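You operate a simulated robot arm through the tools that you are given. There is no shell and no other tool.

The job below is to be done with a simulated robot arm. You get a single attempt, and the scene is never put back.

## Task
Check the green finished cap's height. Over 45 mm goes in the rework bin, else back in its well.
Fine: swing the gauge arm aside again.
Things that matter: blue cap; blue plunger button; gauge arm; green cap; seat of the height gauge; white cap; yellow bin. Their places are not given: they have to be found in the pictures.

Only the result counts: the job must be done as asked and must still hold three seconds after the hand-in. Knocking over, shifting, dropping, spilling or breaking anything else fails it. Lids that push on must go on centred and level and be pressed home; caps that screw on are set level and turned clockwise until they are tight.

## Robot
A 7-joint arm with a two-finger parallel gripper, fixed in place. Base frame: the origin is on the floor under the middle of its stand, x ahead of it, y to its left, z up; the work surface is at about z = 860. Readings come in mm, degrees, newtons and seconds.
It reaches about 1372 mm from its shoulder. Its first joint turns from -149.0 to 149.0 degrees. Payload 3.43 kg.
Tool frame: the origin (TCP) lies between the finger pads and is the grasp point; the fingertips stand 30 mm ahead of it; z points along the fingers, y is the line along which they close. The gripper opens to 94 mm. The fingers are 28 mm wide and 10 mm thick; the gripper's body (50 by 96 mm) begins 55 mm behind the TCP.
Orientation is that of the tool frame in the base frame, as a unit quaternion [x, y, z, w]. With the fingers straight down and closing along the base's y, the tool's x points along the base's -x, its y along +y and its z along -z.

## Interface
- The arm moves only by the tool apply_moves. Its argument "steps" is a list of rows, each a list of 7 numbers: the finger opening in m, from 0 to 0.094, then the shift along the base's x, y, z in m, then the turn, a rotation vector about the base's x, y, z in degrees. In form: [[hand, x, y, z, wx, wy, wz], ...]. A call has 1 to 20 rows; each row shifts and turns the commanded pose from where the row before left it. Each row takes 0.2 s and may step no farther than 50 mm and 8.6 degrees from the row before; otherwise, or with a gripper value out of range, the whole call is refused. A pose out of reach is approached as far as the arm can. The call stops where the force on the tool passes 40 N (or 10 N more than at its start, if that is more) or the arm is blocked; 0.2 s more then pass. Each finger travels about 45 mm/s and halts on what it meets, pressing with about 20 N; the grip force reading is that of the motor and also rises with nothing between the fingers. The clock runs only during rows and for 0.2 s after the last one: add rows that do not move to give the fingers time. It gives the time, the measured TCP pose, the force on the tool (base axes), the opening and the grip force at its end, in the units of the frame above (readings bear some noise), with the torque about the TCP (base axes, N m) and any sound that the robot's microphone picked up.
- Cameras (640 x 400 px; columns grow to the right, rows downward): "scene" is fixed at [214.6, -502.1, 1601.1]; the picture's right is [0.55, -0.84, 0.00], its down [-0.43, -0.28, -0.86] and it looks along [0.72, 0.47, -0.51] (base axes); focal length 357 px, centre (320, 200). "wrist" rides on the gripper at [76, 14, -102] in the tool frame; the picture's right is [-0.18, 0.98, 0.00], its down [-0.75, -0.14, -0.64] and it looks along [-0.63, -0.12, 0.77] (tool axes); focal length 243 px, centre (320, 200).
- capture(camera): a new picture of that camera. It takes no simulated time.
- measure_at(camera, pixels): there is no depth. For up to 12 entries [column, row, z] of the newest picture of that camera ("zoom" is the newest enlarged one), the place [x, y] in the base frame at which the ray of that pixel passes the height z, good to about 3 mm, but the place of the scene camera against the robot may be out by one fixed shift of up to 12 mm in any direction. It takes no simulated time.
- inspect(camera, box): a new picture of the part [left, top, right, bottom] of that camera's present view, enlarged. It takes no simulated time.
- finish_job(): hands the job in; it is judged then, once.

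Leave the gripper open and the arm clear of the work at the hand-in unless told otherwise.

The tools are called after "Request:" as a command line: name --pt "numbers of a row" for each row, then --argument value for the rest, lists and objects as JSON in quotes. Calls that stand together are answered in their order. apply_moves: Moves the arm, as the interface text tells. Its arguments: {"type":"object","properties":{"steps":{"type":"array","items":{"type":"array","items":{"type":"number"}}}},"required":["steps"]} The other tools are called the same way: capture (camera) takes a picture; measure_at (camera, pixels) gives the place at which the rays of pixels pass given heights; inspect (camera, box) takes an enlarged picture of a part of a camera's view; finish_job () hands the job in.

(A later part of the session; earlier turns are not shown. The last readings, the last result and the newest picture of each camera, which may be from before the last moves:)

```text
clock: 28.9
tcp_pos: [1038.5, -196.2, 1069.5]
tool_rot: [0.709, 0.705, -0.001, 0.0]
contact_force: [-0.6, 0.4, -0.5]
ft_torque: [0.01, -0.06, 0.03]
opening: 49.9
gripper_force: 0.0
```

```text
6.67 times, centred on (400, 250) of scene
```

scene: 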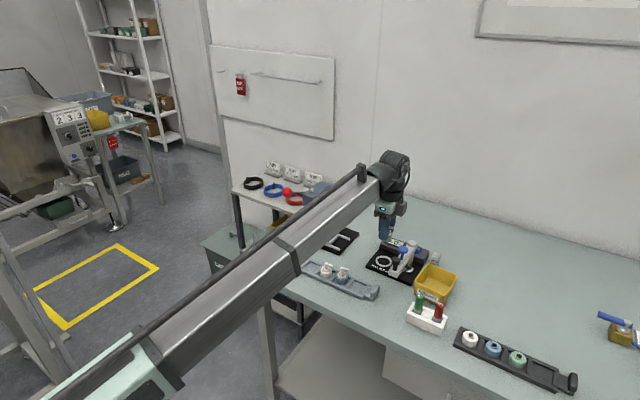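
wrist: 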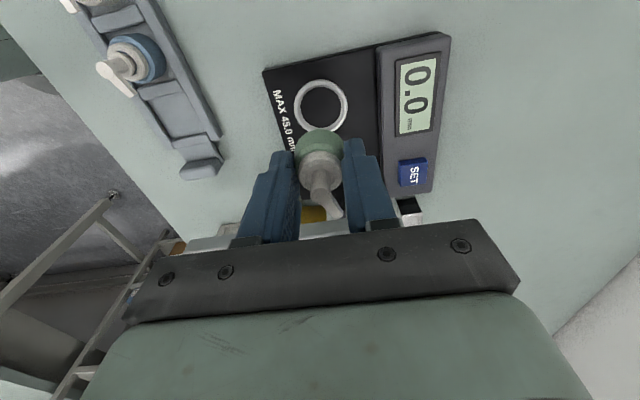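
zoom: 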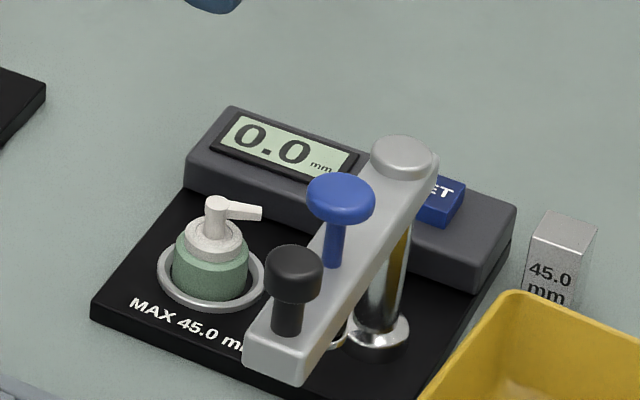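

The cap is properly in the ring. I measure its head (323,313) and ring outline here, then go to the black knob with the tool turned back by +90°.

Request:
measure_at --camera "zoom" --pixels '[[323, 313, 913], [323, 313, 915], [326, 264, 873], [326, 264, 872], [264, 280, 887], [383, 270, 887], [275, 285, 896], [371, 280, 896]]'

Request:
apply_moves --pt "0.06 -0.012 -0.007 0.002 0 0 8.2" --pt "0.06 -0.012 -0.007 0.002 0 0 8.2" --pt "0.06 -0.012 -0.007 0.002 0 0 8.2" --pt "0.06 -0.012 -0.007 0.002 0 0 8.2" --pt "0.06 -0.012 -0.007 0.002 0 0 8.2" --pt "0.06 -0.012 -0.007 0.002 0 0 8.2" --pt "0.06 -0.012 -0.007 0.002 0 0 8.2" --pt "0.06 -0.012 -0.007 0 0 0 8.2" --pt "0.06 -0.012 -0.007 0 0 0 8.2" --pt "0.06 -0.012 -0.007 0 0 0 8.2" --pt "0.06 -0.012 -0.007 0 0 0 8.2" --pt "0.06 0 0 0 0 0 0" --pt "0.06 0 0 0 0 0 0"

Request:
capture --camera "wrist"

Request:
inspect --camera "wrist" --box '[240, 60, 400, 160]'

```text
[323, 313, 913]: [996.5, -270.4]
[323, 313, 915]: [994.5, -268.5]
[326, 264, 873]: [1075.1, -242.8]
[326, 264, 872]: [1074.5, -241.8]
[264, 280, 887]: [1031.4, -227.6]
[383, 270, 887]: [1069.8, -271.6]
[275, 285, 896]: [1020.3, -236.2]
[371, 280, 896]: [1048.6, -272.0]
```

```text
clock: 31.7
tcp_pos: [909.3, -274.3, 1085.0]
tool_rot: [0.001, 1.0, -0.002, 0.001]
contact_force: [0.5, 0.3, 0.9]
ft_torque: [0.01, 0.0, 0.0]
opening: 60.0
gripper_force: 0.1
```

```text
taken
```

wrist: 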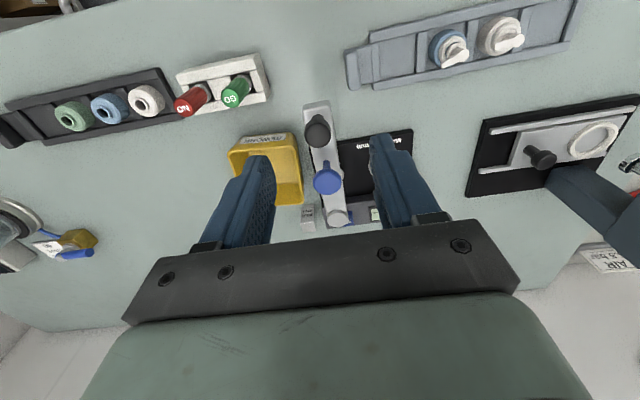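

```text
4.00 times, centred on (320, 110) of wrist
```

zoom: 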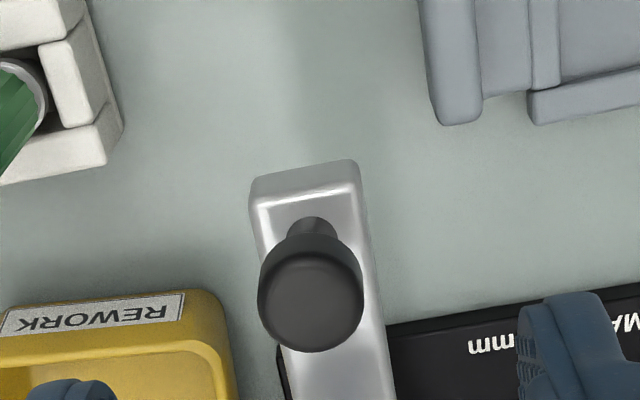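

I now look at the knob from above-behind: knob head disc centre zoom (311,302), cols 258–365; arm top end edge at about (252,205)-(357,188). I measure them at candidate heights.

Request:
measure_at --camera "zoom" --pixels '[[311, 303, 1000], [311, 303, 990], [258, 300, 995], [365, 295, 995], [252, 205, 965], [357, 188, 965], [311, 230, 965], [250, 180, 945], [355, 162, 945], [320, 400, 965], [385, 300, 965], [275, 350, 965]]'

Request:
inspect --camera "wrist" --box '[280, 90, 380, 230]'

```text
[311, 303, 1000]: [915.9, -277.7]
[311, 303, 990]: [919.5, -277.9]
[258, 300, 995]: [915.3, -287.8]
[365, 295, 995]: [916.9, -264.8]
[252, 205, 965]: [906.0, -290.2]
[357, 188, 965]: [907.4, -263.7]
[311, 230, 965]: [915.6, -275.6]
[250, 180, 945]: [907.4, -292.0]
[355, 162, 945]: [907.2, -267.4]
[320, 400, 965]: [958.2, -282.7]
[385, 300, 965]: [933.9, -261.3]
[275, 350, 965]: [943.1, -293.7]
```

```text
2.86 times, centred on (330, 160) of wrist
```

zoom: 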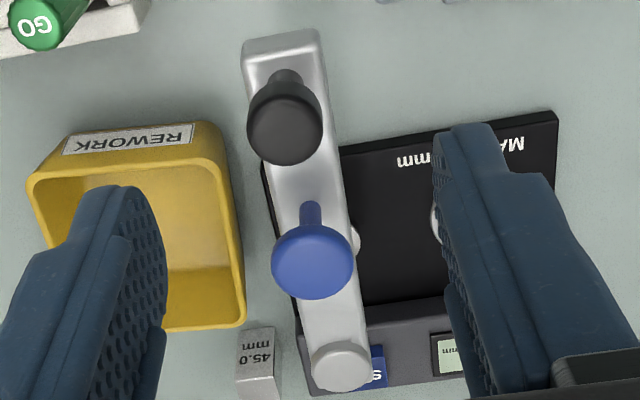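

The knob is at ≈(916,-277.5), head z≈982–998, arm top ≈965. I move over it, and lower to TCP z≈1006 so the fingertips (≈976) flank the knob head without touching the arm.

Request:
apply_moves --pt "0.054 0.0067 -0.0032 -0.015 0 0 0" --pt "0.054 0 0 -0.02 0 0 0" --pt "0.054 0 0 -0.02 0 0 0" --pt "0.054 0 0 -0.012 0 0 0" --pt "0.054 0 0 0 0 0 0" --pt "0.054 0 0 0 0 0 0"

Request:
capture --camera "wrist"

Request:
inspect --camera "scene" --box '[355, 200, 435, 280]'

```text
clock: 33.1
tcp_pos: [913.3, -278.0, 1017.9]
tool_rot: [0.002, 1.0, -0.002, 0.001]
contact_force: [0.0, 0.8, -1.2]
ft_torque: [0.03, 0.02, 0.0]
opening: 53.9
gripper_force: 0.0
```

```text
taken
```

wrist: 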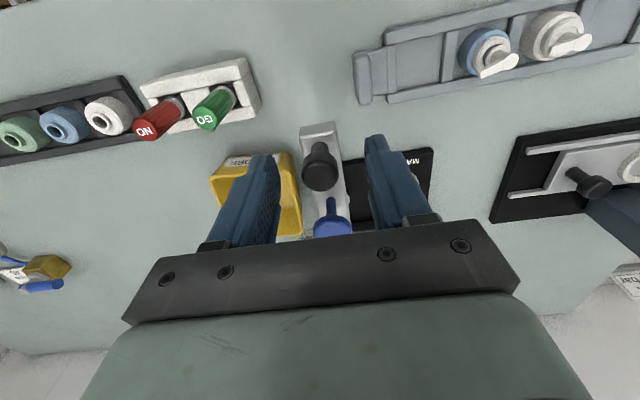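

```text
5.00 times, centred on (395, 240) of scene
```

zoom: 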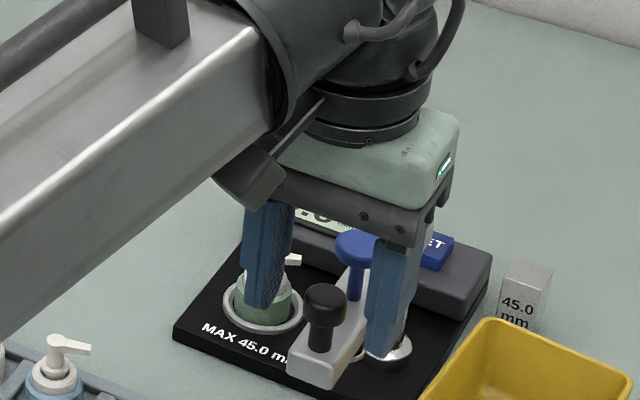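

The view suggests the knob head is close to the finger plane; I check its place more exactly in both pictures before lowering further.

Request:
inspect --camera "wrist" --box '[240, 100, 400, 240]'

Request:
measure_at --camera "wrist" --pixels '[[320, 174, 1000], [320, 174, 995], [320, 174, 1005], [319, 150, 965], [319, 150, 970], [300, 165, 995], [338, 162, 995], [332, 230, 1005], [332, 230, 1015], [300, 140, 965], [337, 133, 965]]'

```text
2.86 times, centred on (320, 170) of wrist
```

zoom: 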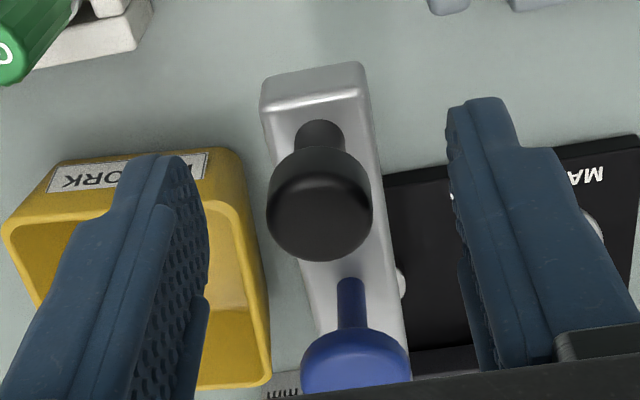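

```text
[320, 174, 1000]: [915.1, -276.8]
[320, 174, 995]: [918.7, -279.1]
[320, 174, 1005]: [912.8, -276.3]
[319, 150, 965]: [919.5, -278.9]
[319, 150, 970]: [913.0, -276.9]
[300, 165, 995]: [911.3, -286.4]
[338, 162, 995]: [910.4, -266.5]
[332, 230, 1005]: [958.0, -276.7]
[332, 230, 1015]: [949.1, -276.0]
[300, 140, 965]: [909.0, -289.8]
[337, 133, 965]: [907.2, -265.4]
```

Consistent: knob at ≈(915.5,-277.5), top ≈1000, fingertips now ≈988. I lower 11 mm more (tips ≈977, arm top ≈965) and close gently on the knob head.

Request:
apply_moves --pt "0.054 0 0 -0.006 0 0 0" --pt "0.054 0 0 -0.005 0 0 0" --pt "0.04 0 0 0 0 0 0" --pt "0.03 0 0 0 0 0 0" --pt "0.02 0 0 0 0 0 0" --pt "0.012 0 0 0 0 0 0" --pt "0.012 0 0 0 0 0 0"

Request:
inspect --camera "wrist" --box '[240, 100, 400, 240]'

Request:
inspect --camera "scene" --box '[355, 200, 435, 280]'

```text
clock: 34.7
tcp_pos: [914.0, -277.1, 1006.1]
tool_rot: [0.001, 1.0, -0.001, 0.001]
contact_force: [0.4, -0.2, 1.3]
ft_torque: [0.04, -0.02, 0.08]
opening: 21.2
gripper_force: 45.2
```

```text
2.86 times, centred on (320, 170) of wrist
```

zoom: 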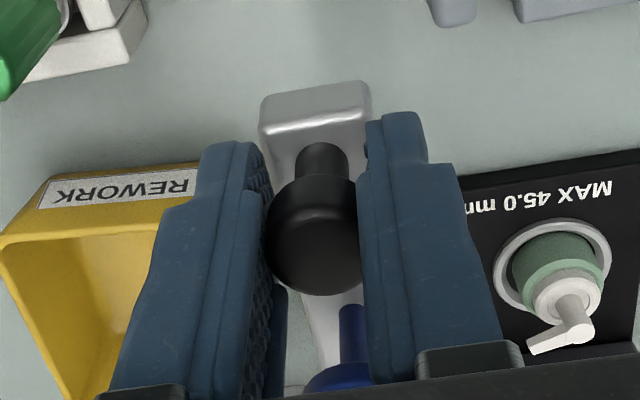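

```text
5.00 times, centred on (395, 240) of scene
```

zoom: 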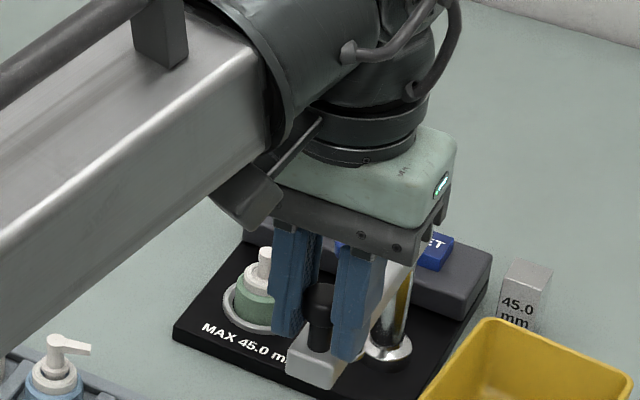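

The knob is gripped (21.2 mm). I loosen to 24 mm so it is only caged, and swing the arm clockwise along the arc about the pivot (1040,-279.5), turning the tool with it; first 27°, then I check.

Request:
apply_moves --pt "0.024 0 0 0 0 0 0" --pt "0.024 0.00038 0.00977 0 0 0 -4.5" --pt "0.024 0.00115 0.00971 0 0 0 -4.5" --pt "0.024 0.00191 0.00959 0 0 0 -4.5" --pt "0.024 0.00265 0.00941 0 0 0 -4.5" --pt "0.024 0.00338 0.00917 0 0 0 -4.5" --pt "0.024 0.00409 0.00888 0 0 0 -4.5" --pt "0.024 0 0 0 0 0 0"

Request:
inspect --camera "wrist" --box '[240, 100, 400, 240]'

Request:
inspect --camera "scene" --box '[355, 200, 435, 280]'

```text
clock: 36.5
tcp_pos: [927.7, -220.3, 1005.3]
tool_rot: [0.235, 0.972, -0.001, 0.001]
contact_force: [0.4, -0.3, 0.3]
ft_torque: [-0.02, -0.03, -0.01]
opening: 24.2
gripper_force: 0.2
```

```text
2.86 times, centred on (320, 170) of wrist
```

zoom: 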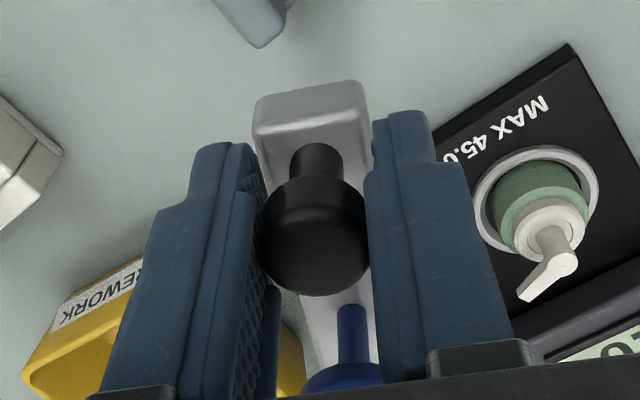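

```text
5.00 times, centred on (395, 240) of scene
```

zoom: 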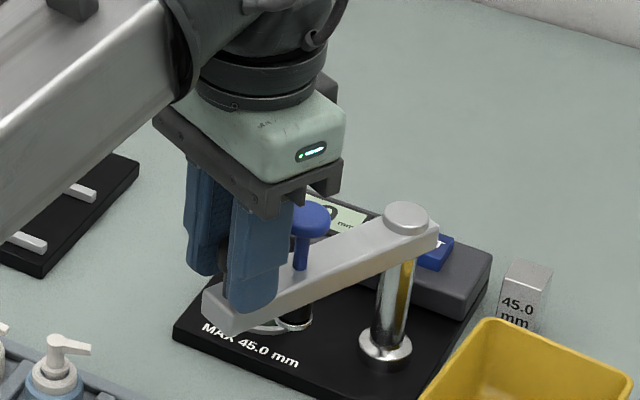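

The arm follows smoothly without force, and the plunger foot (zoom (295,322)) hangs just below the arm, well above the cap. I continue the arc to about 85°.

Request:
apply_moves --pt "0.024 0.00478 0.00853 0 0 0 -4.5" --pt "0.024 0.00543 0.00813 0 0 0 -4.5" --pt "0.024 0.00605 0.00768 0 0 0 -4.5" --pt "0.024 0.00664 0.00717 0 0 0 -4.5" --pt "0.024 0.00717 0.00664 0 0 0 -4.5" --pt "0.024 0.00768 0.00605 0 0 0 -4.5" --pt "0.024 0.00813 0.00543 0 0 0 -4.5" --pt "0.024 0 0 0 0 0 0"

Request:
inspect --camera "wrist" --box '[240, 100, 400, 240]'

Request:
inspect --camera "scene" --box '[355, 200, 435, 280]'

```text
clock: 38.3
tcp_pos: [972.9, -171.0, 1006.1]
tool_rot: [0.49, 0.872, -0.002, 0.0]
contact_force: [-0.3, -1.3, 0.3]
ft_torque: [0.0, 0.01, 0.01]
opening: 24.0
gripper_force: 0.1
```

```text
2.86 times, centred on (320, 170) of wrist
```

zoom: 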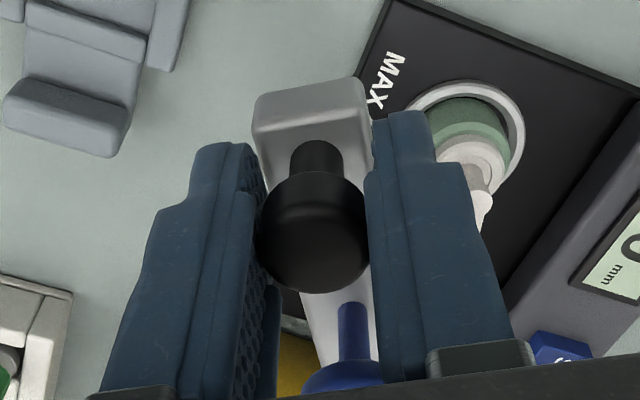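

```text
5.00 times, centred on (395, 240) of scene
```

zoom: 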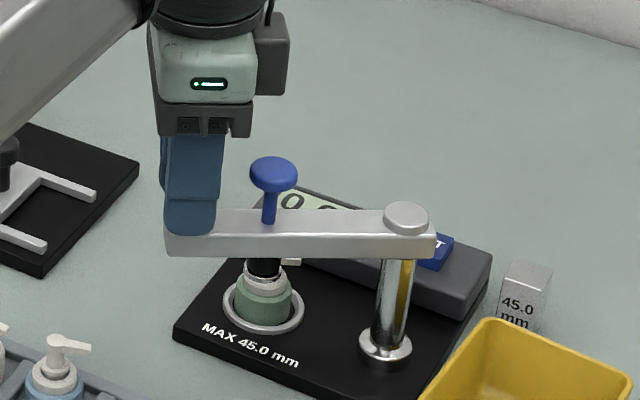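

The foot hangs about 12 mm under the arm, still above the cap's head. I continue three more steps and check that it clears the cap.

Request:
apply_moves --pt "0.024 0.00853 0.00478 0 0 0 -4.5" --pt "0.024 0.00888 0.00409 0 0 0 -4.5" --pt "0.024 0 0 0 0 0 0"

Request:
inspect --camera "scene" --box '[370, 220, 430, 275]'

```text
clock: 39.1
tcp_pos: [991.6, -162.5, 1006.1]
tool_rot: [0.557, 0.83, -0.001, 0.0]
contact_force: [0.3, -0.3, 0.2]
ft_torque: [0.0, -0.03, 0.02]
opening: 24.0
gripper_force: 0.1
```

```text
7.27 times, centred on (400, 248) of scene
```

zoom: 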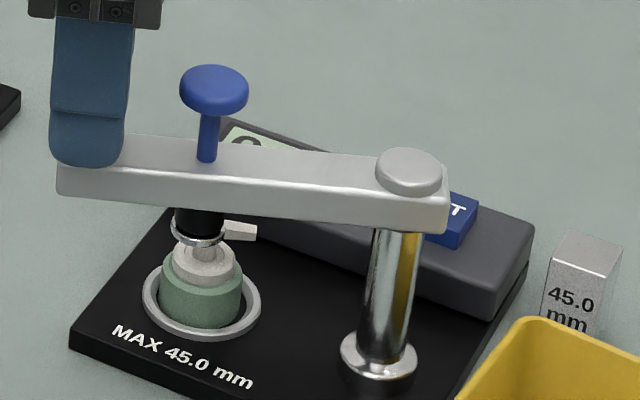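

The foot passes above the cap with clearance. I continue toward 81°.

Request:
apply_moves --pt "0.024 0.00917 0.00338 0 0 0 -4.5" --pt "0.024 0.00941 0.00265 0 0 0 -4.5" --pt "0.024 0.00959 0.00191 0 0 0 -4.5" --pt "0.024 0 0 0 0 0 0"

Request:
inspect --camera "scene" --box '[370, 220, 430, 275]'

Request:
inspect --camera "wrist" --box '[240, 100, 400, 240]'

```text
clock: 40.1
tcp_pos: [1018.9, -154.9, 1006.4]
tool_rot: [0.65, 0.76, -0.001, 0.0]
contact_force: [0.9, 0.2, -0.3]
ft_torque: [0.0, -0.02, -0.01]
opening: 24.3
gripper_force: 0.7
```

```text
7.27 times, centred on (400, 248) of scene
```

zoom: 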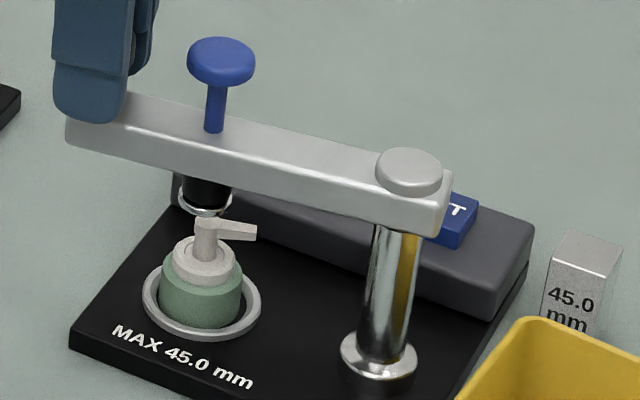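

```text
2.86 times, centred on (320, 170) of wrist
```

zoom: 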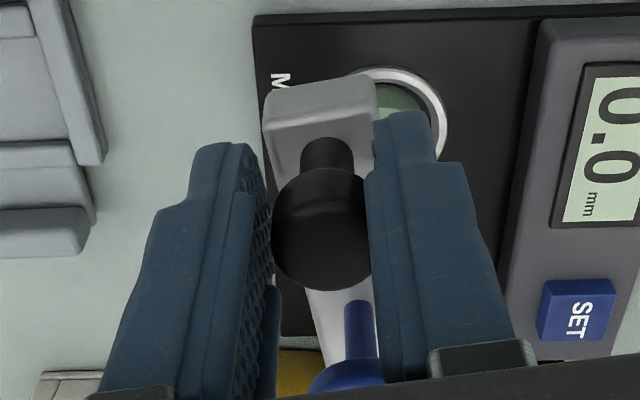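

The arm leads slightly in the cage. I continue to 90°.

Request:
apply_moves --pt "0.024 0.00971 0.00115 0 0 0 -4.5" --pt "0.024 0.00977 0.00038 0 0 0 -4.5" --pt "0.024 0 0 0 0 0 0" --pt "0.024 0 0 0 0 0 0"

Request:
inspect --camera "scene" --box '[370, 220, 430, 275]'

Request:
inspect --camera "wrist" --box '[240, 100, 400, 240]'

```text
clock: 41.1
tcp_pos: [1038.3, -152.3, 1006.4]
tool_rot: [0.708, 0.706, -0.001, 0.0]
contact_force: [-0.8, 0.4, 0.3]
ft_torque: [0.02, 0.0, -0.02]
opening: 24.2
gripper_force: 0.1
```

```text
7.27 times, centred on (400, 248) of scene
```

zoom: 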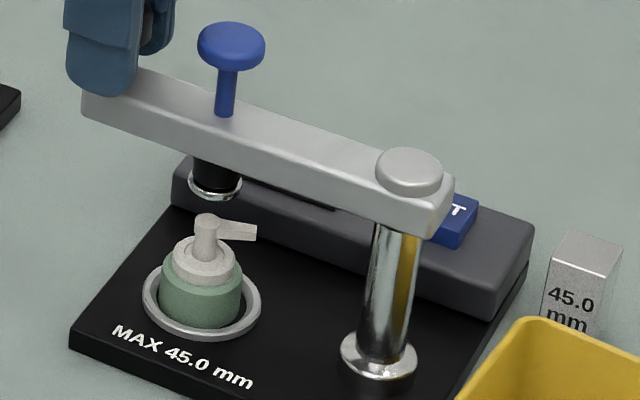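

```text
2.86 times, centred on (320, 170) of wrist
```

zoom: 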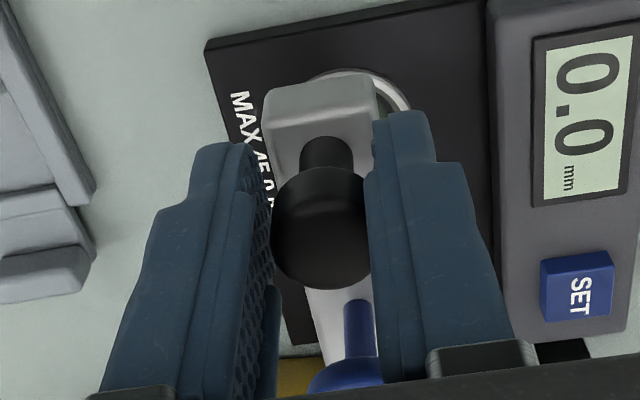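

The foot now hangs right above the cap's head (foot (215,185), head (208,218)). I open the fingers, rise clear, and look from above to verify the alignment of the blue button over the seat.

Request:
apply_moves --pt "0.034 0 0 0 0 0 0" --pt "0.05 0 0 0 0 0 0" --pt "0.054 0 0 0 0 0 0" --pt "0.054 0 0 0.015 0 0 0" --pt "0.054 0 0 0.025 0 0 0" --pt "0.054 0 0 0.025 0 0 0" --pt "0.054 0 -0.01 0.02 0 0 0" --pt "0.054 0 0 0 0 0 0" --pt "0.054 0 0 0 0 0 0"

Request:
capture --camera "wrist"

Request:
inspect --camera "scene" --box '[370, 210, 430, 275]'

Request:
inspect --camera "wrist" --box '[240, 60, 400, 220]'

```text
clock: 43.1
tcp_pos: [1038.7, -163.1, 1091.9]
tool_rot: [0.709, 0.705, -0.001, 0.0]
contact_force: [-0.2, -0.5, 0.2]
ft_torque: [-0.01, 0.02, 0.02]
opening: 54.0
gripper_force: 0.1
```

```text
taken
```

wrist: 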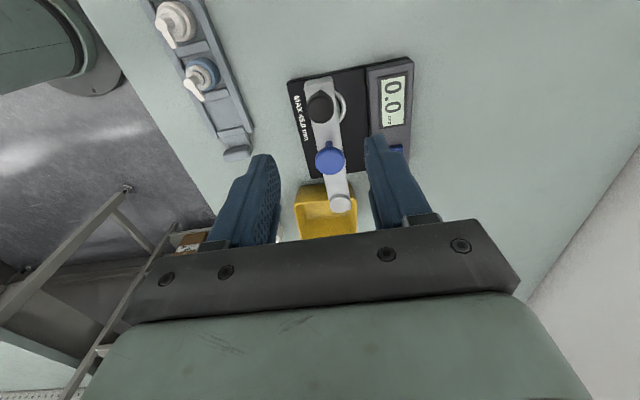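

```text
6.15 times, centred on (400, 242) of scene
```

zoom: 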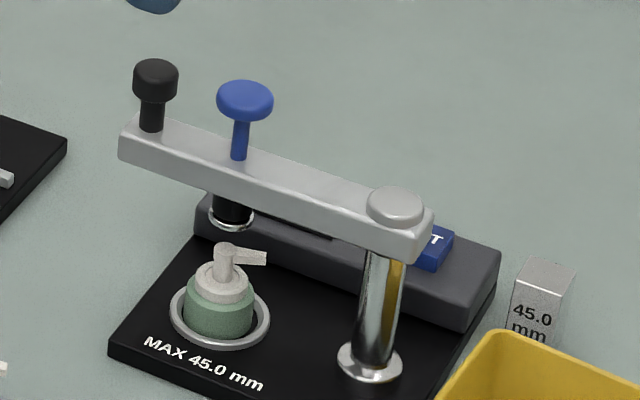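

```text
2.50 times, centred on (320, 140) of wrist
```

zoom: 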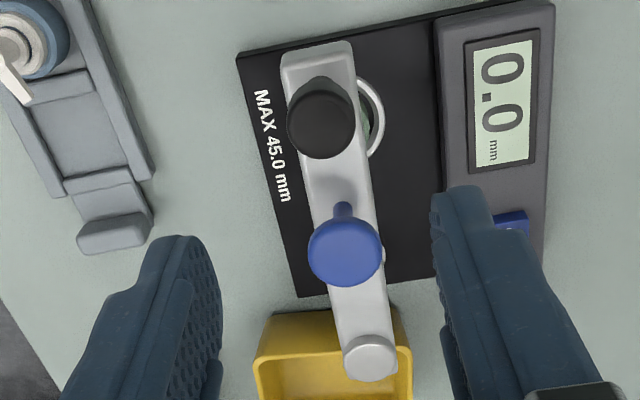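

I measure black knob, blue button, stem base and pivot in this enlarged wrist picture.

Request:
measure_at --camera "zoom" --pixels '[[321, 122, 1000], [344, 250, 1008], [344, 250, 1004], [344, 207, 966], [369, 357, 970], [369, 357, 966], [283, 75, 965], [352, 68, 965], [320, 88, 966], [330, 350, 950], [405, 345, 950]]'

Request:
measure_at --camera "wrist" --pixels '[[320, 106, 1000], [330, 157, 1008], [330, 157, 1004], [330, 142, 966], [340, 203, 970], [320, 94, 966]]'

```text
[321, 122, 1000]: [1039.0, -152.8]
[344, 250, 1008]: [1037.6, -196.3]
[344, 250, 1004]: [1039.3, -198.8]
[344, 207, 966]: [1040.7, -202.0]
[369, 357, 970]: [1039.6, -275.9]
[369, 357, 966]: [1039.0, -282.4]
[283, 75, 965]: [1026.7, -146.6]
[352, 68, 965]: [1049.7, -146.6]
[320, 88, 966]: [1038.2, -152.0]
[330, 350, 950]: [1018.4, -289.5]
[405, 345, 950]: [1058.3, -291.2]
```

```text
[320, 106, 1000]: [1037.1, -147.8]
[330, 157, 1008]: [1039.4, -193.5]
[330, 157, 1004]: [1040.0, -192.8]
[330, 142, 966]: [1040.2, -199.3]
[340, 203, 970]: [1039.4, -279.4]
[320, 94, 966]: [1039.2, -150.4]
```

The arm stands at 90°: blue button ≈(1039,-197) exactly over the seat ≈(1039,-197), button top ≈1008. I close the fingers and move the tips over the button, to tip height ≈1020.

Request:
apply_moves --pt "0.03 0 -0.01 0 0 0 0" --pt "0.015 0 -0.012 0 0 0 0" --pt "0.0 0.0003 -0.012 0 0 0 0" --pt "0.0 0 0 -0.015 0 0 0" --pt "0.0 0 0 -0.015 0 0 0" --pt "0.0 0 0 -0.01 0 0 0" --pt "0.0 0 0 0 0 0 0" --pt "0.0 0 0 0 0 0 0"

Request:
capture --camera "wrist"

Request:
inspect --camera "scene" --box '[370, 200, 430, 275]'

```text
clock: 44.9
tcp_pos: [1038.6, -197.2, 1050.7]
tool_rot: [0.709, 0.706, -0.001, -0.001]
contact_force: [0.1, 0.9, 0.0]
ft_torque: [0.04, 0.02, 0.04]
opening: 0.0
gripper_force: 19.7
```

```text
taken
```

wrist: 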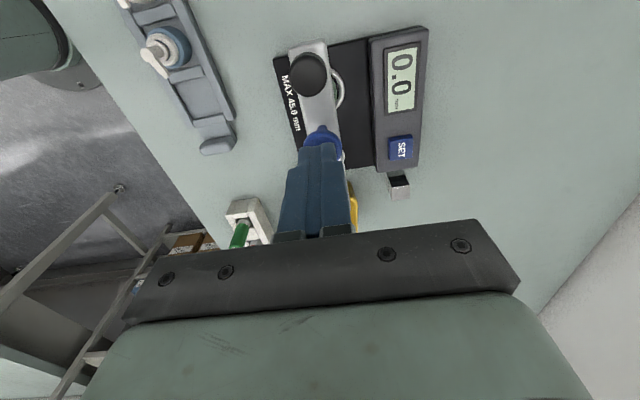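

```text
5.33 times, centred on (400, 238) of scene
```

zoom: 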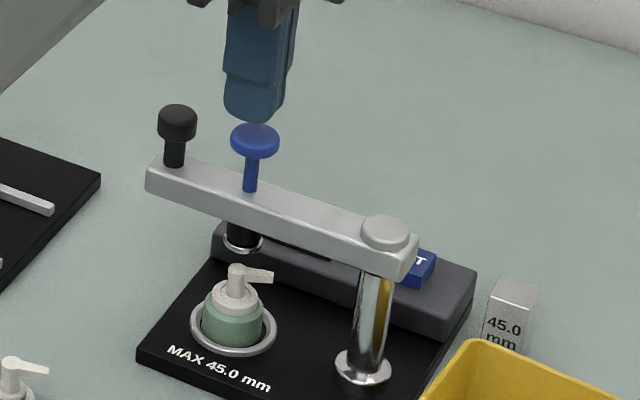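

The closed tips are over the blue button and the wrist camera sees the display (0.0). I lower gently toward contact.

Request:
apply_moves --pt "0.0 0 0 -0.003 0 0 0" --pt "0.0 0 0 -0.003 0 0 0" --pt "0.0 0 0 -0.003 0 0 0" --pt "0.0 0 0 -0.002 0 0 0" --pt "0.0 0 0 -0.002 0 0 0" --pt "0.0 0 0 0 0 0 0"

Request:
inspect --camera "wrist" --box '[260, 10, 460, 190]'

Request:
inspect --camera "scene" --box '[370, 200, 430, 275]'

```text
clock: 46.3
tcp_pos: [1038.5, -197.1, 1038.3]
tool_rot: [0.708, 0.706, -0.001, 0.0]
contact_force: [-0.2, -0.6, 1.4]
ft_torque: [-0.03, -0.02, 0.02]
opening: 0.0
gripper_force: 19.8
```

```text
2.22 times, centred on (360, 100) of wrist
```

zoom: 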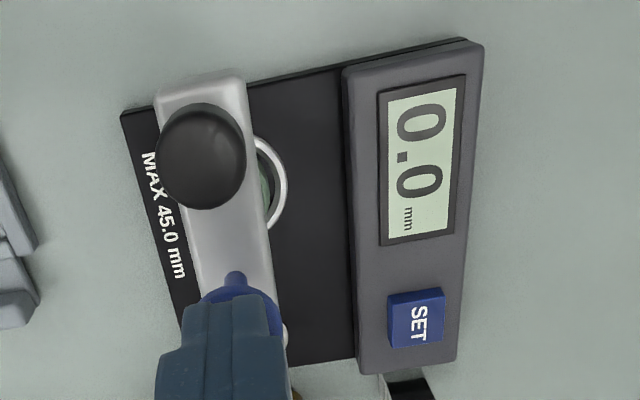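

```text
5.33 times, centred on (400, 238) of scene
```

zoom: 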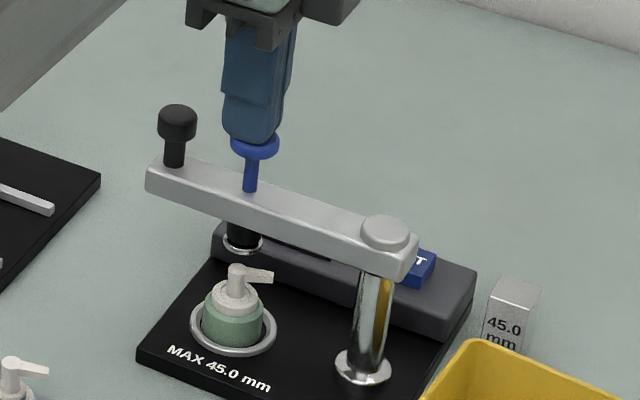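

The tips have just met the button (1.4 N at tip z≈1008). I press on in small steps.

Request:
apply_moves --pt "0.0 0 0 -0.002 0 0 0" --pt "0.0 0 0 -0.002 0 0 0" --pt "0.0 0 0 -0.002 0 0 0" --pt "0.0 0 0 0 0 0 0"

Request:
inspect --camera "wrist" --box '[260, 10, 460, 190]'

Request:
inspect --camera "scene" --box '[370, 200, 430, 275]'

```text
clock: 47.3
tcp_pos: [1038.7, -196.9, 1032.1]
tool_rot: [0.709, 0.705, -0.001, 0.0]
contact_force: [-0.6, 0.0, 1.5]
ft_torque: [0.0, -0.05, 0.0]
opening: 0.1
gripper_force: 20.5
```

```text
2.22 times, centred on (360, 100) of wrist
```

zoom: 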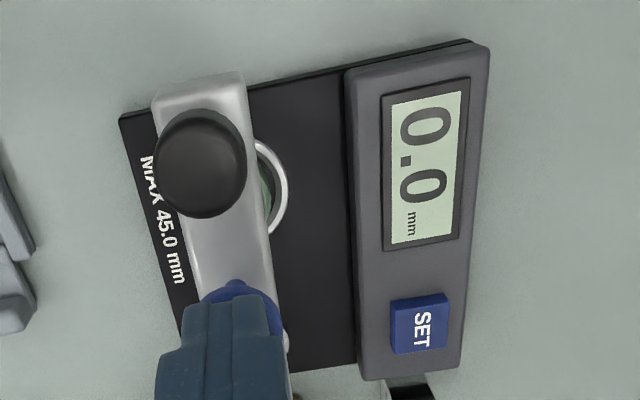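

```text
5.33 times, centred on (400, 238) of scene
```

zoom: 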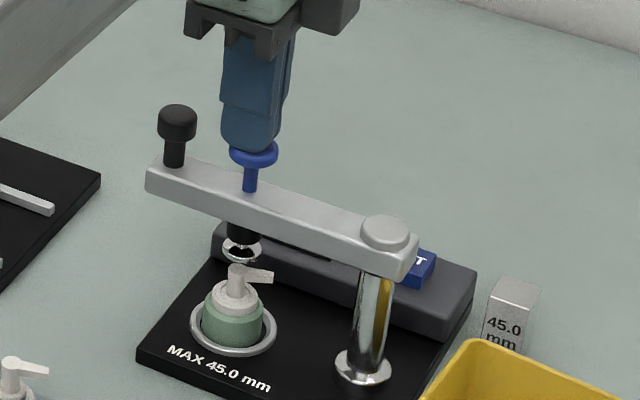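

The foot comes out of its sleeve and nears the cap's head. I press on by 1–2 mm steps.

Request:
apply_moves --pt "0.0 0 0 -0.002 0 0 0" --pt "0.0 0 0 -0.002 0 0 0" --pt "0.0 0 0 -0.001 0 0 0" --pt "0.0 0 0 -0.001 0 0 0" --pt "0.0 0 0 0 0 0 0"

Request:
inspect --camera "scene" --box '[370, 200, 430, 275]'

Request:
inspect --camera "wrist" --box '[260, 10, 460, 190]'

```text
clock: 48.5
tcp_pos: [1039.2, -196.7, 1026.6]
tool_rot: [0.709, 0.705, -0.001, -0.001]
contact_force: [-0.6, 0.7, 2.1]
ft_torque: [-0.01, 0.03, 0.01]
opening: 0.0
gripper_force: 20.0
```

```text
5.33 times, centred on (400, 238) of scene
```

zoom: 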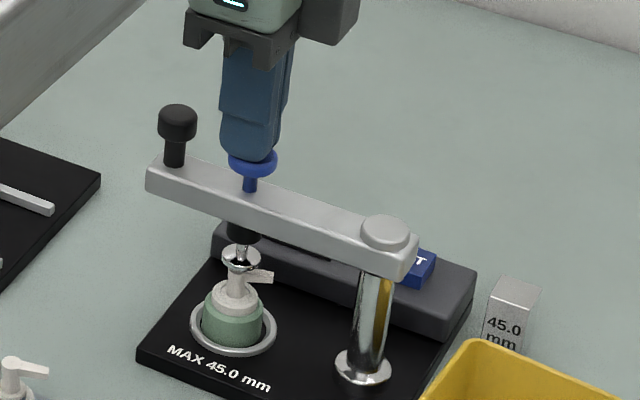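

```text
2.22 times, centred on (360, 100) of wrist
```

zoom: 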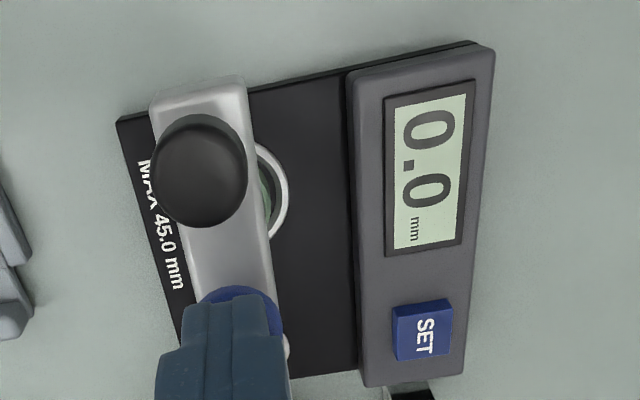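

The display still reads 0.0, with light spring force; the foot is nearly on the head. I continue by 1 mm.

Request:
apply_moves --pt "0.0 0 0 -0.001 0 0 0" --pt "0.0 0 0 -0.001 0 0 0" --pt "0.0 0 0 -0.001 0 0 0" --pt "0.0 0 0 0 0 0 0"

Request:
inspect --camera "wrist" --box '[260, 10, 460, 190]'

Request:
inspect --camera "scene" --box '[370, 200, 430, 275]'

```text
clock: 49.5
tcp_pos: [1038.4, -196.7, 1023.6]
tool_rot: [0.708, 0.706, -0.002, 0.0]
contact_force: [-0.3, 0.2, 2.1]
ft_torque: [0.0, 0.01, -0.02]
opening: 0.0
gripper_force: 19.7
```

```text
2.22 times, centred on (360, 100) of wrist
```

zoom: 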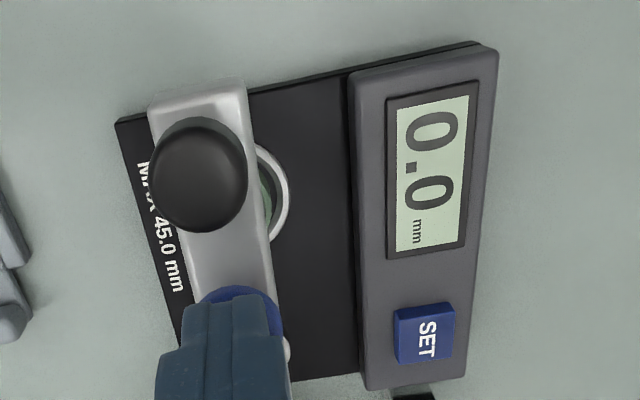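

```text
5.33 times, centred on (400, 238) of scene
```

zoom: 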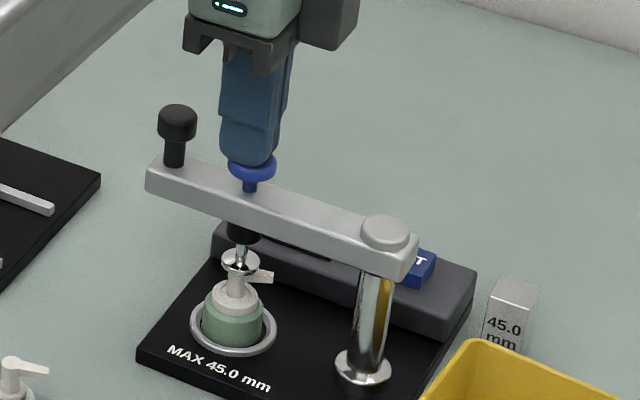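

Request:
apply_moves --pt "0.0 0 0 -0.001 0 0 0" --pt "0.0 0 0 -0.001 0 0 0" --pt "0.0 0 0 0 0 0 0" --pt "0.0 0 0 0 0 0 0"

Request:
inspect --camera "wrist" --box '[260, 10, 460, 190]'

Request:
inspect --camera "scene" --box '[375, 235, 425, 275]'

```text
clock: 50.5
tcp_pos: [1040.1, -196.1, 1021.6]
tool_rot: [0.709, 0.705, -0.001, -0.001]
contact_force: [-0.2, 0.7, 2.4]
ft_torque: [0.0, 0.01, 0.01]
opening: 0.0
gripper_force: 19.9
```

```text
2.22 times, centred on (360, 100) of wrist
```

zoom: 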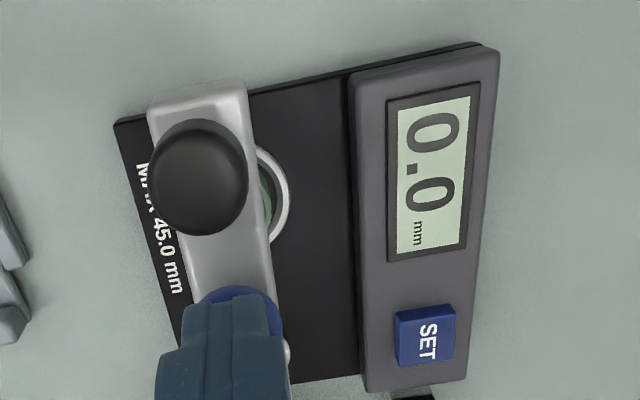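

```text
10.00 times, centred on (400, 255) of scene
```

zoom: 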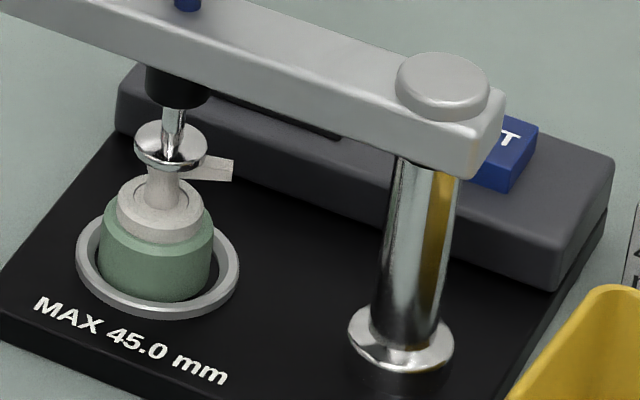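

The foot disc is almost on the head. I go on 1 mm at a time.

Request:
apply_moves --pt "0.0 0 0 -0.001 0 0 0" --pt "0.0 0 0 -0.001 0 0 0" --pt "0.0 0 0 0 0 0 0" --pt "0.0 0 0 0 0 0 0"

Request:
inspect --camera "wrist" --box '[260, 10, 460, 190]'

Request:
inspect --camera "scene" --box '[375, 235, 425, 275]'

```text
clock: 51.5
tcp_pos: [1039.4, -195.4, 1019.1]
tool_rot: [0.709, 0.706, -0.002, 0.0]
contact_force: [-0.6, -0.1, 3.8]
ft_torque: [0.09, -0.01, 0.04]
opening: 0.0
gripper_force: 19.8
```

```text
2.22 times, centred on (360, 100) of wrist
```

zoom: 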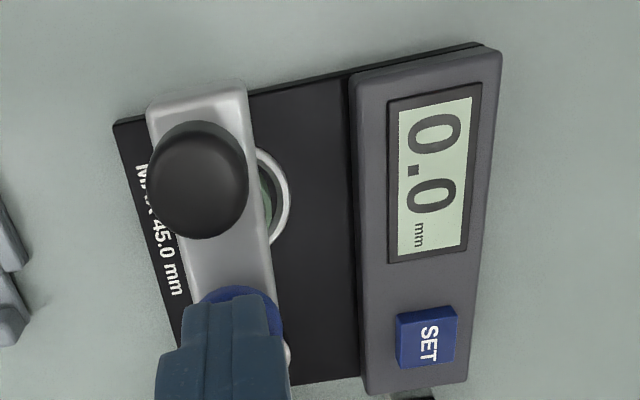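

```text
10.00 times, centred on (400, 255) of scene
```

zoom: 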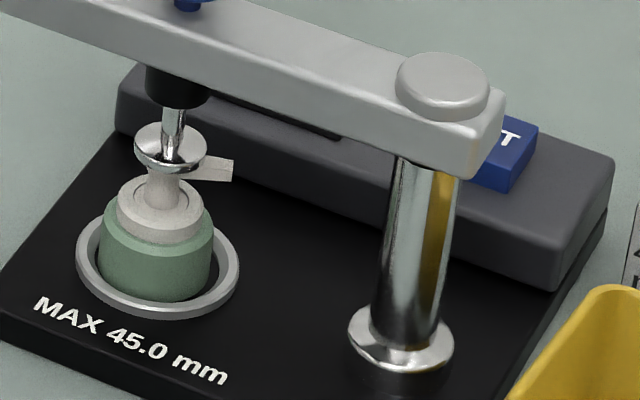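

The force rose to 3.8 N and the foot rests on the head; the display has not changed yet. I press a little firmer.

Request:
apply_moves --pt "0.0 0 0 -0.001 0 0 0" --pt "0.0 0 0 0 0 0 0" --pt "0.0 0 0 0 0 0 0"

Request:
inspect --camera "wrist" --box '[260, 10, 460, 190]'

```text
clock: 52.3
tcp_pos: [1038.9, -197.2, 1018.4]
tool_rot: [0.708, 0.706, -0.002, -0.001]
contact_force: [0.3, 2.7, 3.3]
ft_torque: [0.08, 0.01, 0.01]
opening: 0.4
gripper_force: 20.5
heard: click
```

```text
2.22 times, centred on (360, 100) of wrist
```

zoom: 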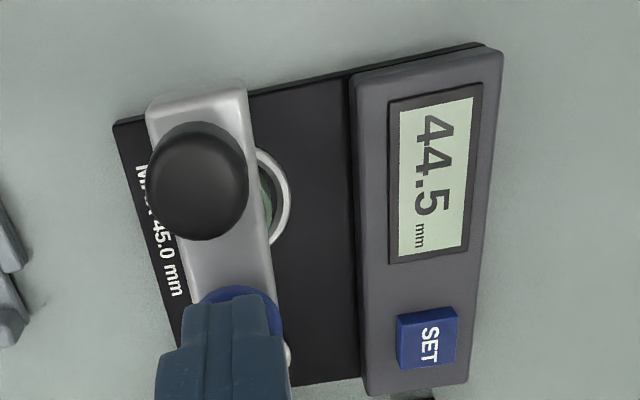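

A click, and the display now shows 44.5 mm. I zoom in to read it for certain.

Request:
inspect --camera "wrist" --box '[370, 40, 430, 140]'

Request:
inspect --camera "scene" --box '[375, 225, 425, 275]'

```text
4.00 times, centred on (400, 90) of wrist
```

zoom: 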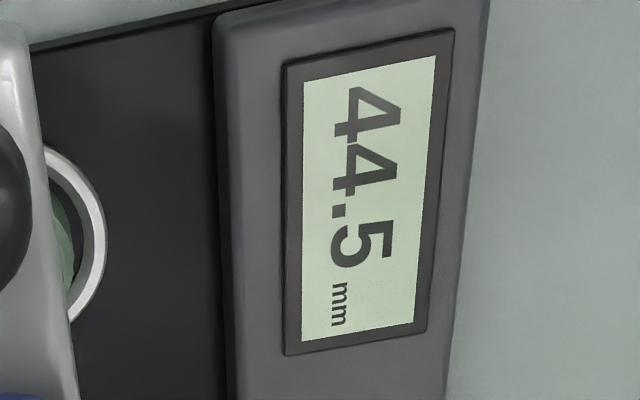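

```text
8.00 times, centred on (400, 250) of scene
```

zoom: 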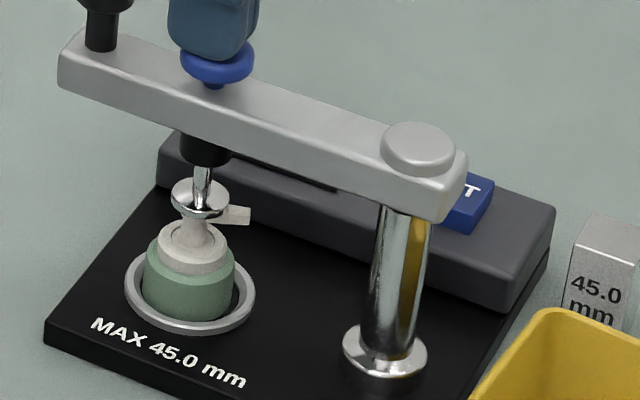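

The reading is 44.5 mm, not over 45, so the cap goes back in its well. I release the button by rising slowly, then check that the foot retracts.

Request:
apply_moves --pt "0.0 0 0 0.004 0 0 0" --pt "0.0 0 0 0.005 0 0 0" --pt "0.0 0 0 0.006 0 0 0" --pt "0.0 0 0 0.01 0 0 0" --pt "0.0 0 0 0.02 0 0 0" --pt "0.0 0 0 0.025 0 0 0" --pt "0.03 0 0 0 0 0 0" --pt "0.054 0 0 0 0 0 0" --pt "0.054 0 0 0 0 0 0"

Request:
inspect --camera "scene" --box '[370, 210, 430, 275]'

Request:
inspect --camera "wrist" --box '[260, 30, 420, 190]'

```text
clock: 54.3
tcp_pos: [1039.6, -197.3, 1088.4]
tool_rot: [0.708, 0.706, -0.001, 0.0]
contact_force: [-0.6, 0.3, 0.0]
ft_torque: [-0.01, -0.01, 0.0]
opening: 54.1
gripper_force: 0.0
```

```text
6.15 times, centred on (400, 242) of scene
```

zoom: 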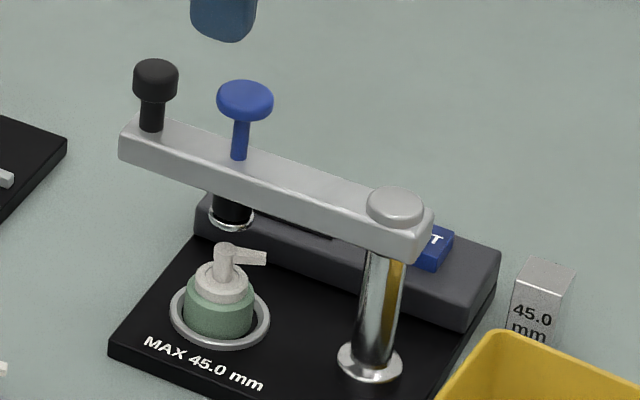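

```text
2.50 times, centred on (340, 110) of wrist
```

zoom: 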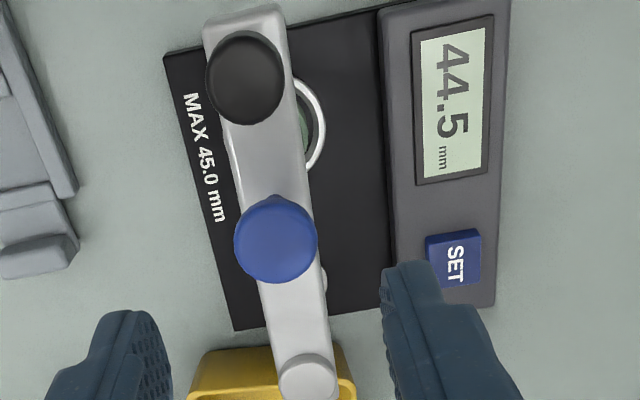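

The foot has retracted, and the display holds 44.5. I move over the black knob (≈1038.8,-153) and lower onto it as before.

Request:
apply_moves --pt "0.054 -0.0005 0.015 0 0 0 0" --pt "0.054 0 0.015 0 0 0 0" --pt "0.054 0 0.0145 0 0 0 0" --pt "0.054 0 0 -0.02 0 0 0" --pt "0.054 0 0 -0.02 0 0 0" --pt "0.054 0 0 -0.02 0 0 0" --pt "0.054 0 0 0 0 0 0"

Request:
inspect --camera "wrist" --box '[240, 100, 400, 240]'

```text
clock: 55.9
tcp_pos: [1038.2, -153.1, 1027.0]
tool_rot: [0.708, 0.706, -0.001, 0.0]
contact_force: [0.1, 0.7, 0.2]
ft_torque: [-0.01, -0.02, 0.0]
opening: 53.9
gripper_force: 0.0
```

```text
2.86 times, centred on (320, 170) of wrist
```

zoom: 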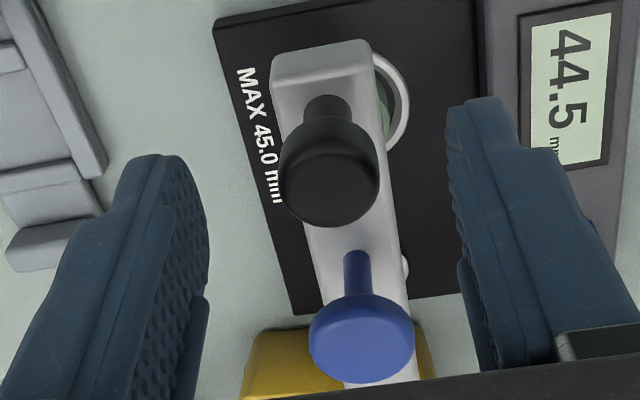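

The knob is about 2 mm to the right of the finger mid-plane. I shift +2 mm in x, lower to z≈1006 and close to a 24 mm cage.

Request:
apply_moves --pt "0.054 0.002 0 -0.011 0 0 0" --pt "0.054 0 0 -0.01 0 0 0" --pt "0.045 0 0 0 0 0 0" --pt "0.035 0 0 0 0 0 0" --pt "0.027 0 0 0 0 0 0" --pt "0.024 0 0 0 0 0 0" --pt "0.024 0 0 0 0 0 0"

Request:
inspect --camera "wrist" --box '[240, 100, 400, 240]'

```text
clock: 57.5
tcp_pos: [1040.4, -152.5, 1007.3]
tool_rot: [0.709, 0.706, -0.001, 0.0]
contact_force: [0.4, 0.0, 0.4]
ft_torque: [0.02, -0.04, 0.01]
opening: 24.0
gripper_force: 0.0
```

```text
2.86 times, centred on (320, 170) of wrist
```

zoom: 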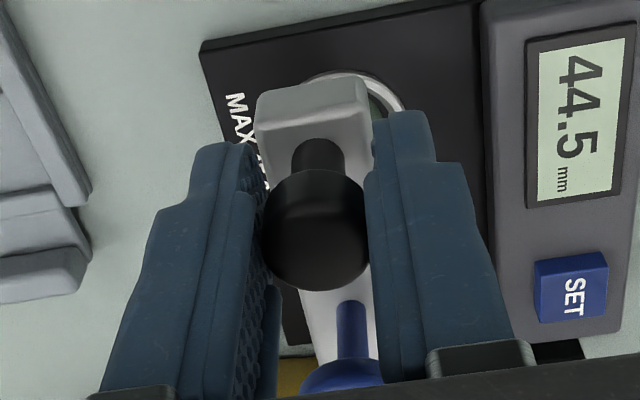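

The knob is caged. I swing the arm back counter-clockwise along the same arc, first half.

Request:
apply_moves --pt "0.024 -0.00977 -0.00038 0 0 0 4.5" --pt "0.024 -0.00971 -0.00115 0 0 0 4.5" --pt "0.024 -0.00959 -0.00191 0 0 0 4.5" --pt "0.024 -0.00941 -0.00265 0 0 0 4.5" --pt "0.024 -0.00917 -0.00338 0 0 0 4.5" --pt "0.024 -0.00888 -0.00409 0 0 0 4.5" --pt "0.024 -0.00853 -0.00478 0 0 0 4.5" --pt "0.024 -0.00813 -0.00543 0 0 0 4.5" --pt "0.024 -0.00768 -0.00605 0 0 0 4.5" --pt "0.024 -0.00717 -0.00664 0 0 0 4.5" --pt "0.024 0 0 0 0 0 0"

Request:
inspect --camera "wrist" --box '[240, 100, 400, 240]'

Request:
inspect --camera "scene" --box '[365, 210, 435, 280]'

```text
clock: 59.9
tcp_pos: [951.3, -188.6, 1007.6]
tool_rot: [0.384, 0.923, -0.002, 0.001]
contact_force: [0.1, -0.8, 0.1]
ft_torque: [0.01, 0.01, 0.02]
opening: 24.2
gripper_force: 0.1
```

```text
2.86 times, centred on (320, 170) of wrist
```

zoom: 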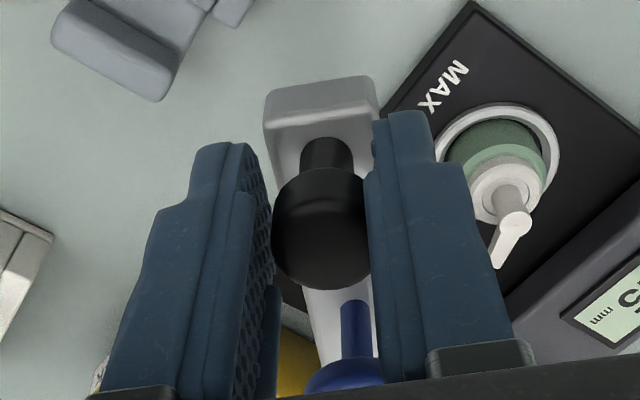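

```text
5.71 times, centred on (400, 245) of scene
```

zoom: 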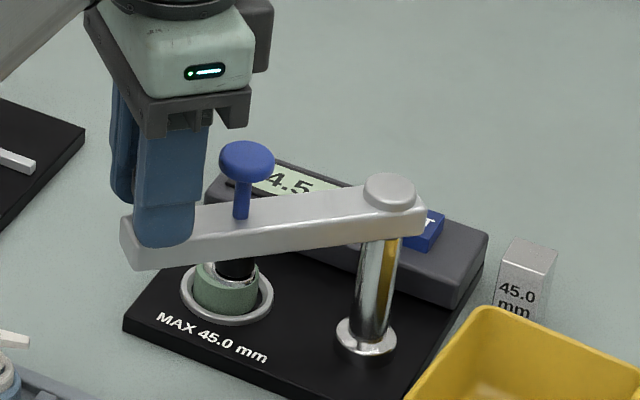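

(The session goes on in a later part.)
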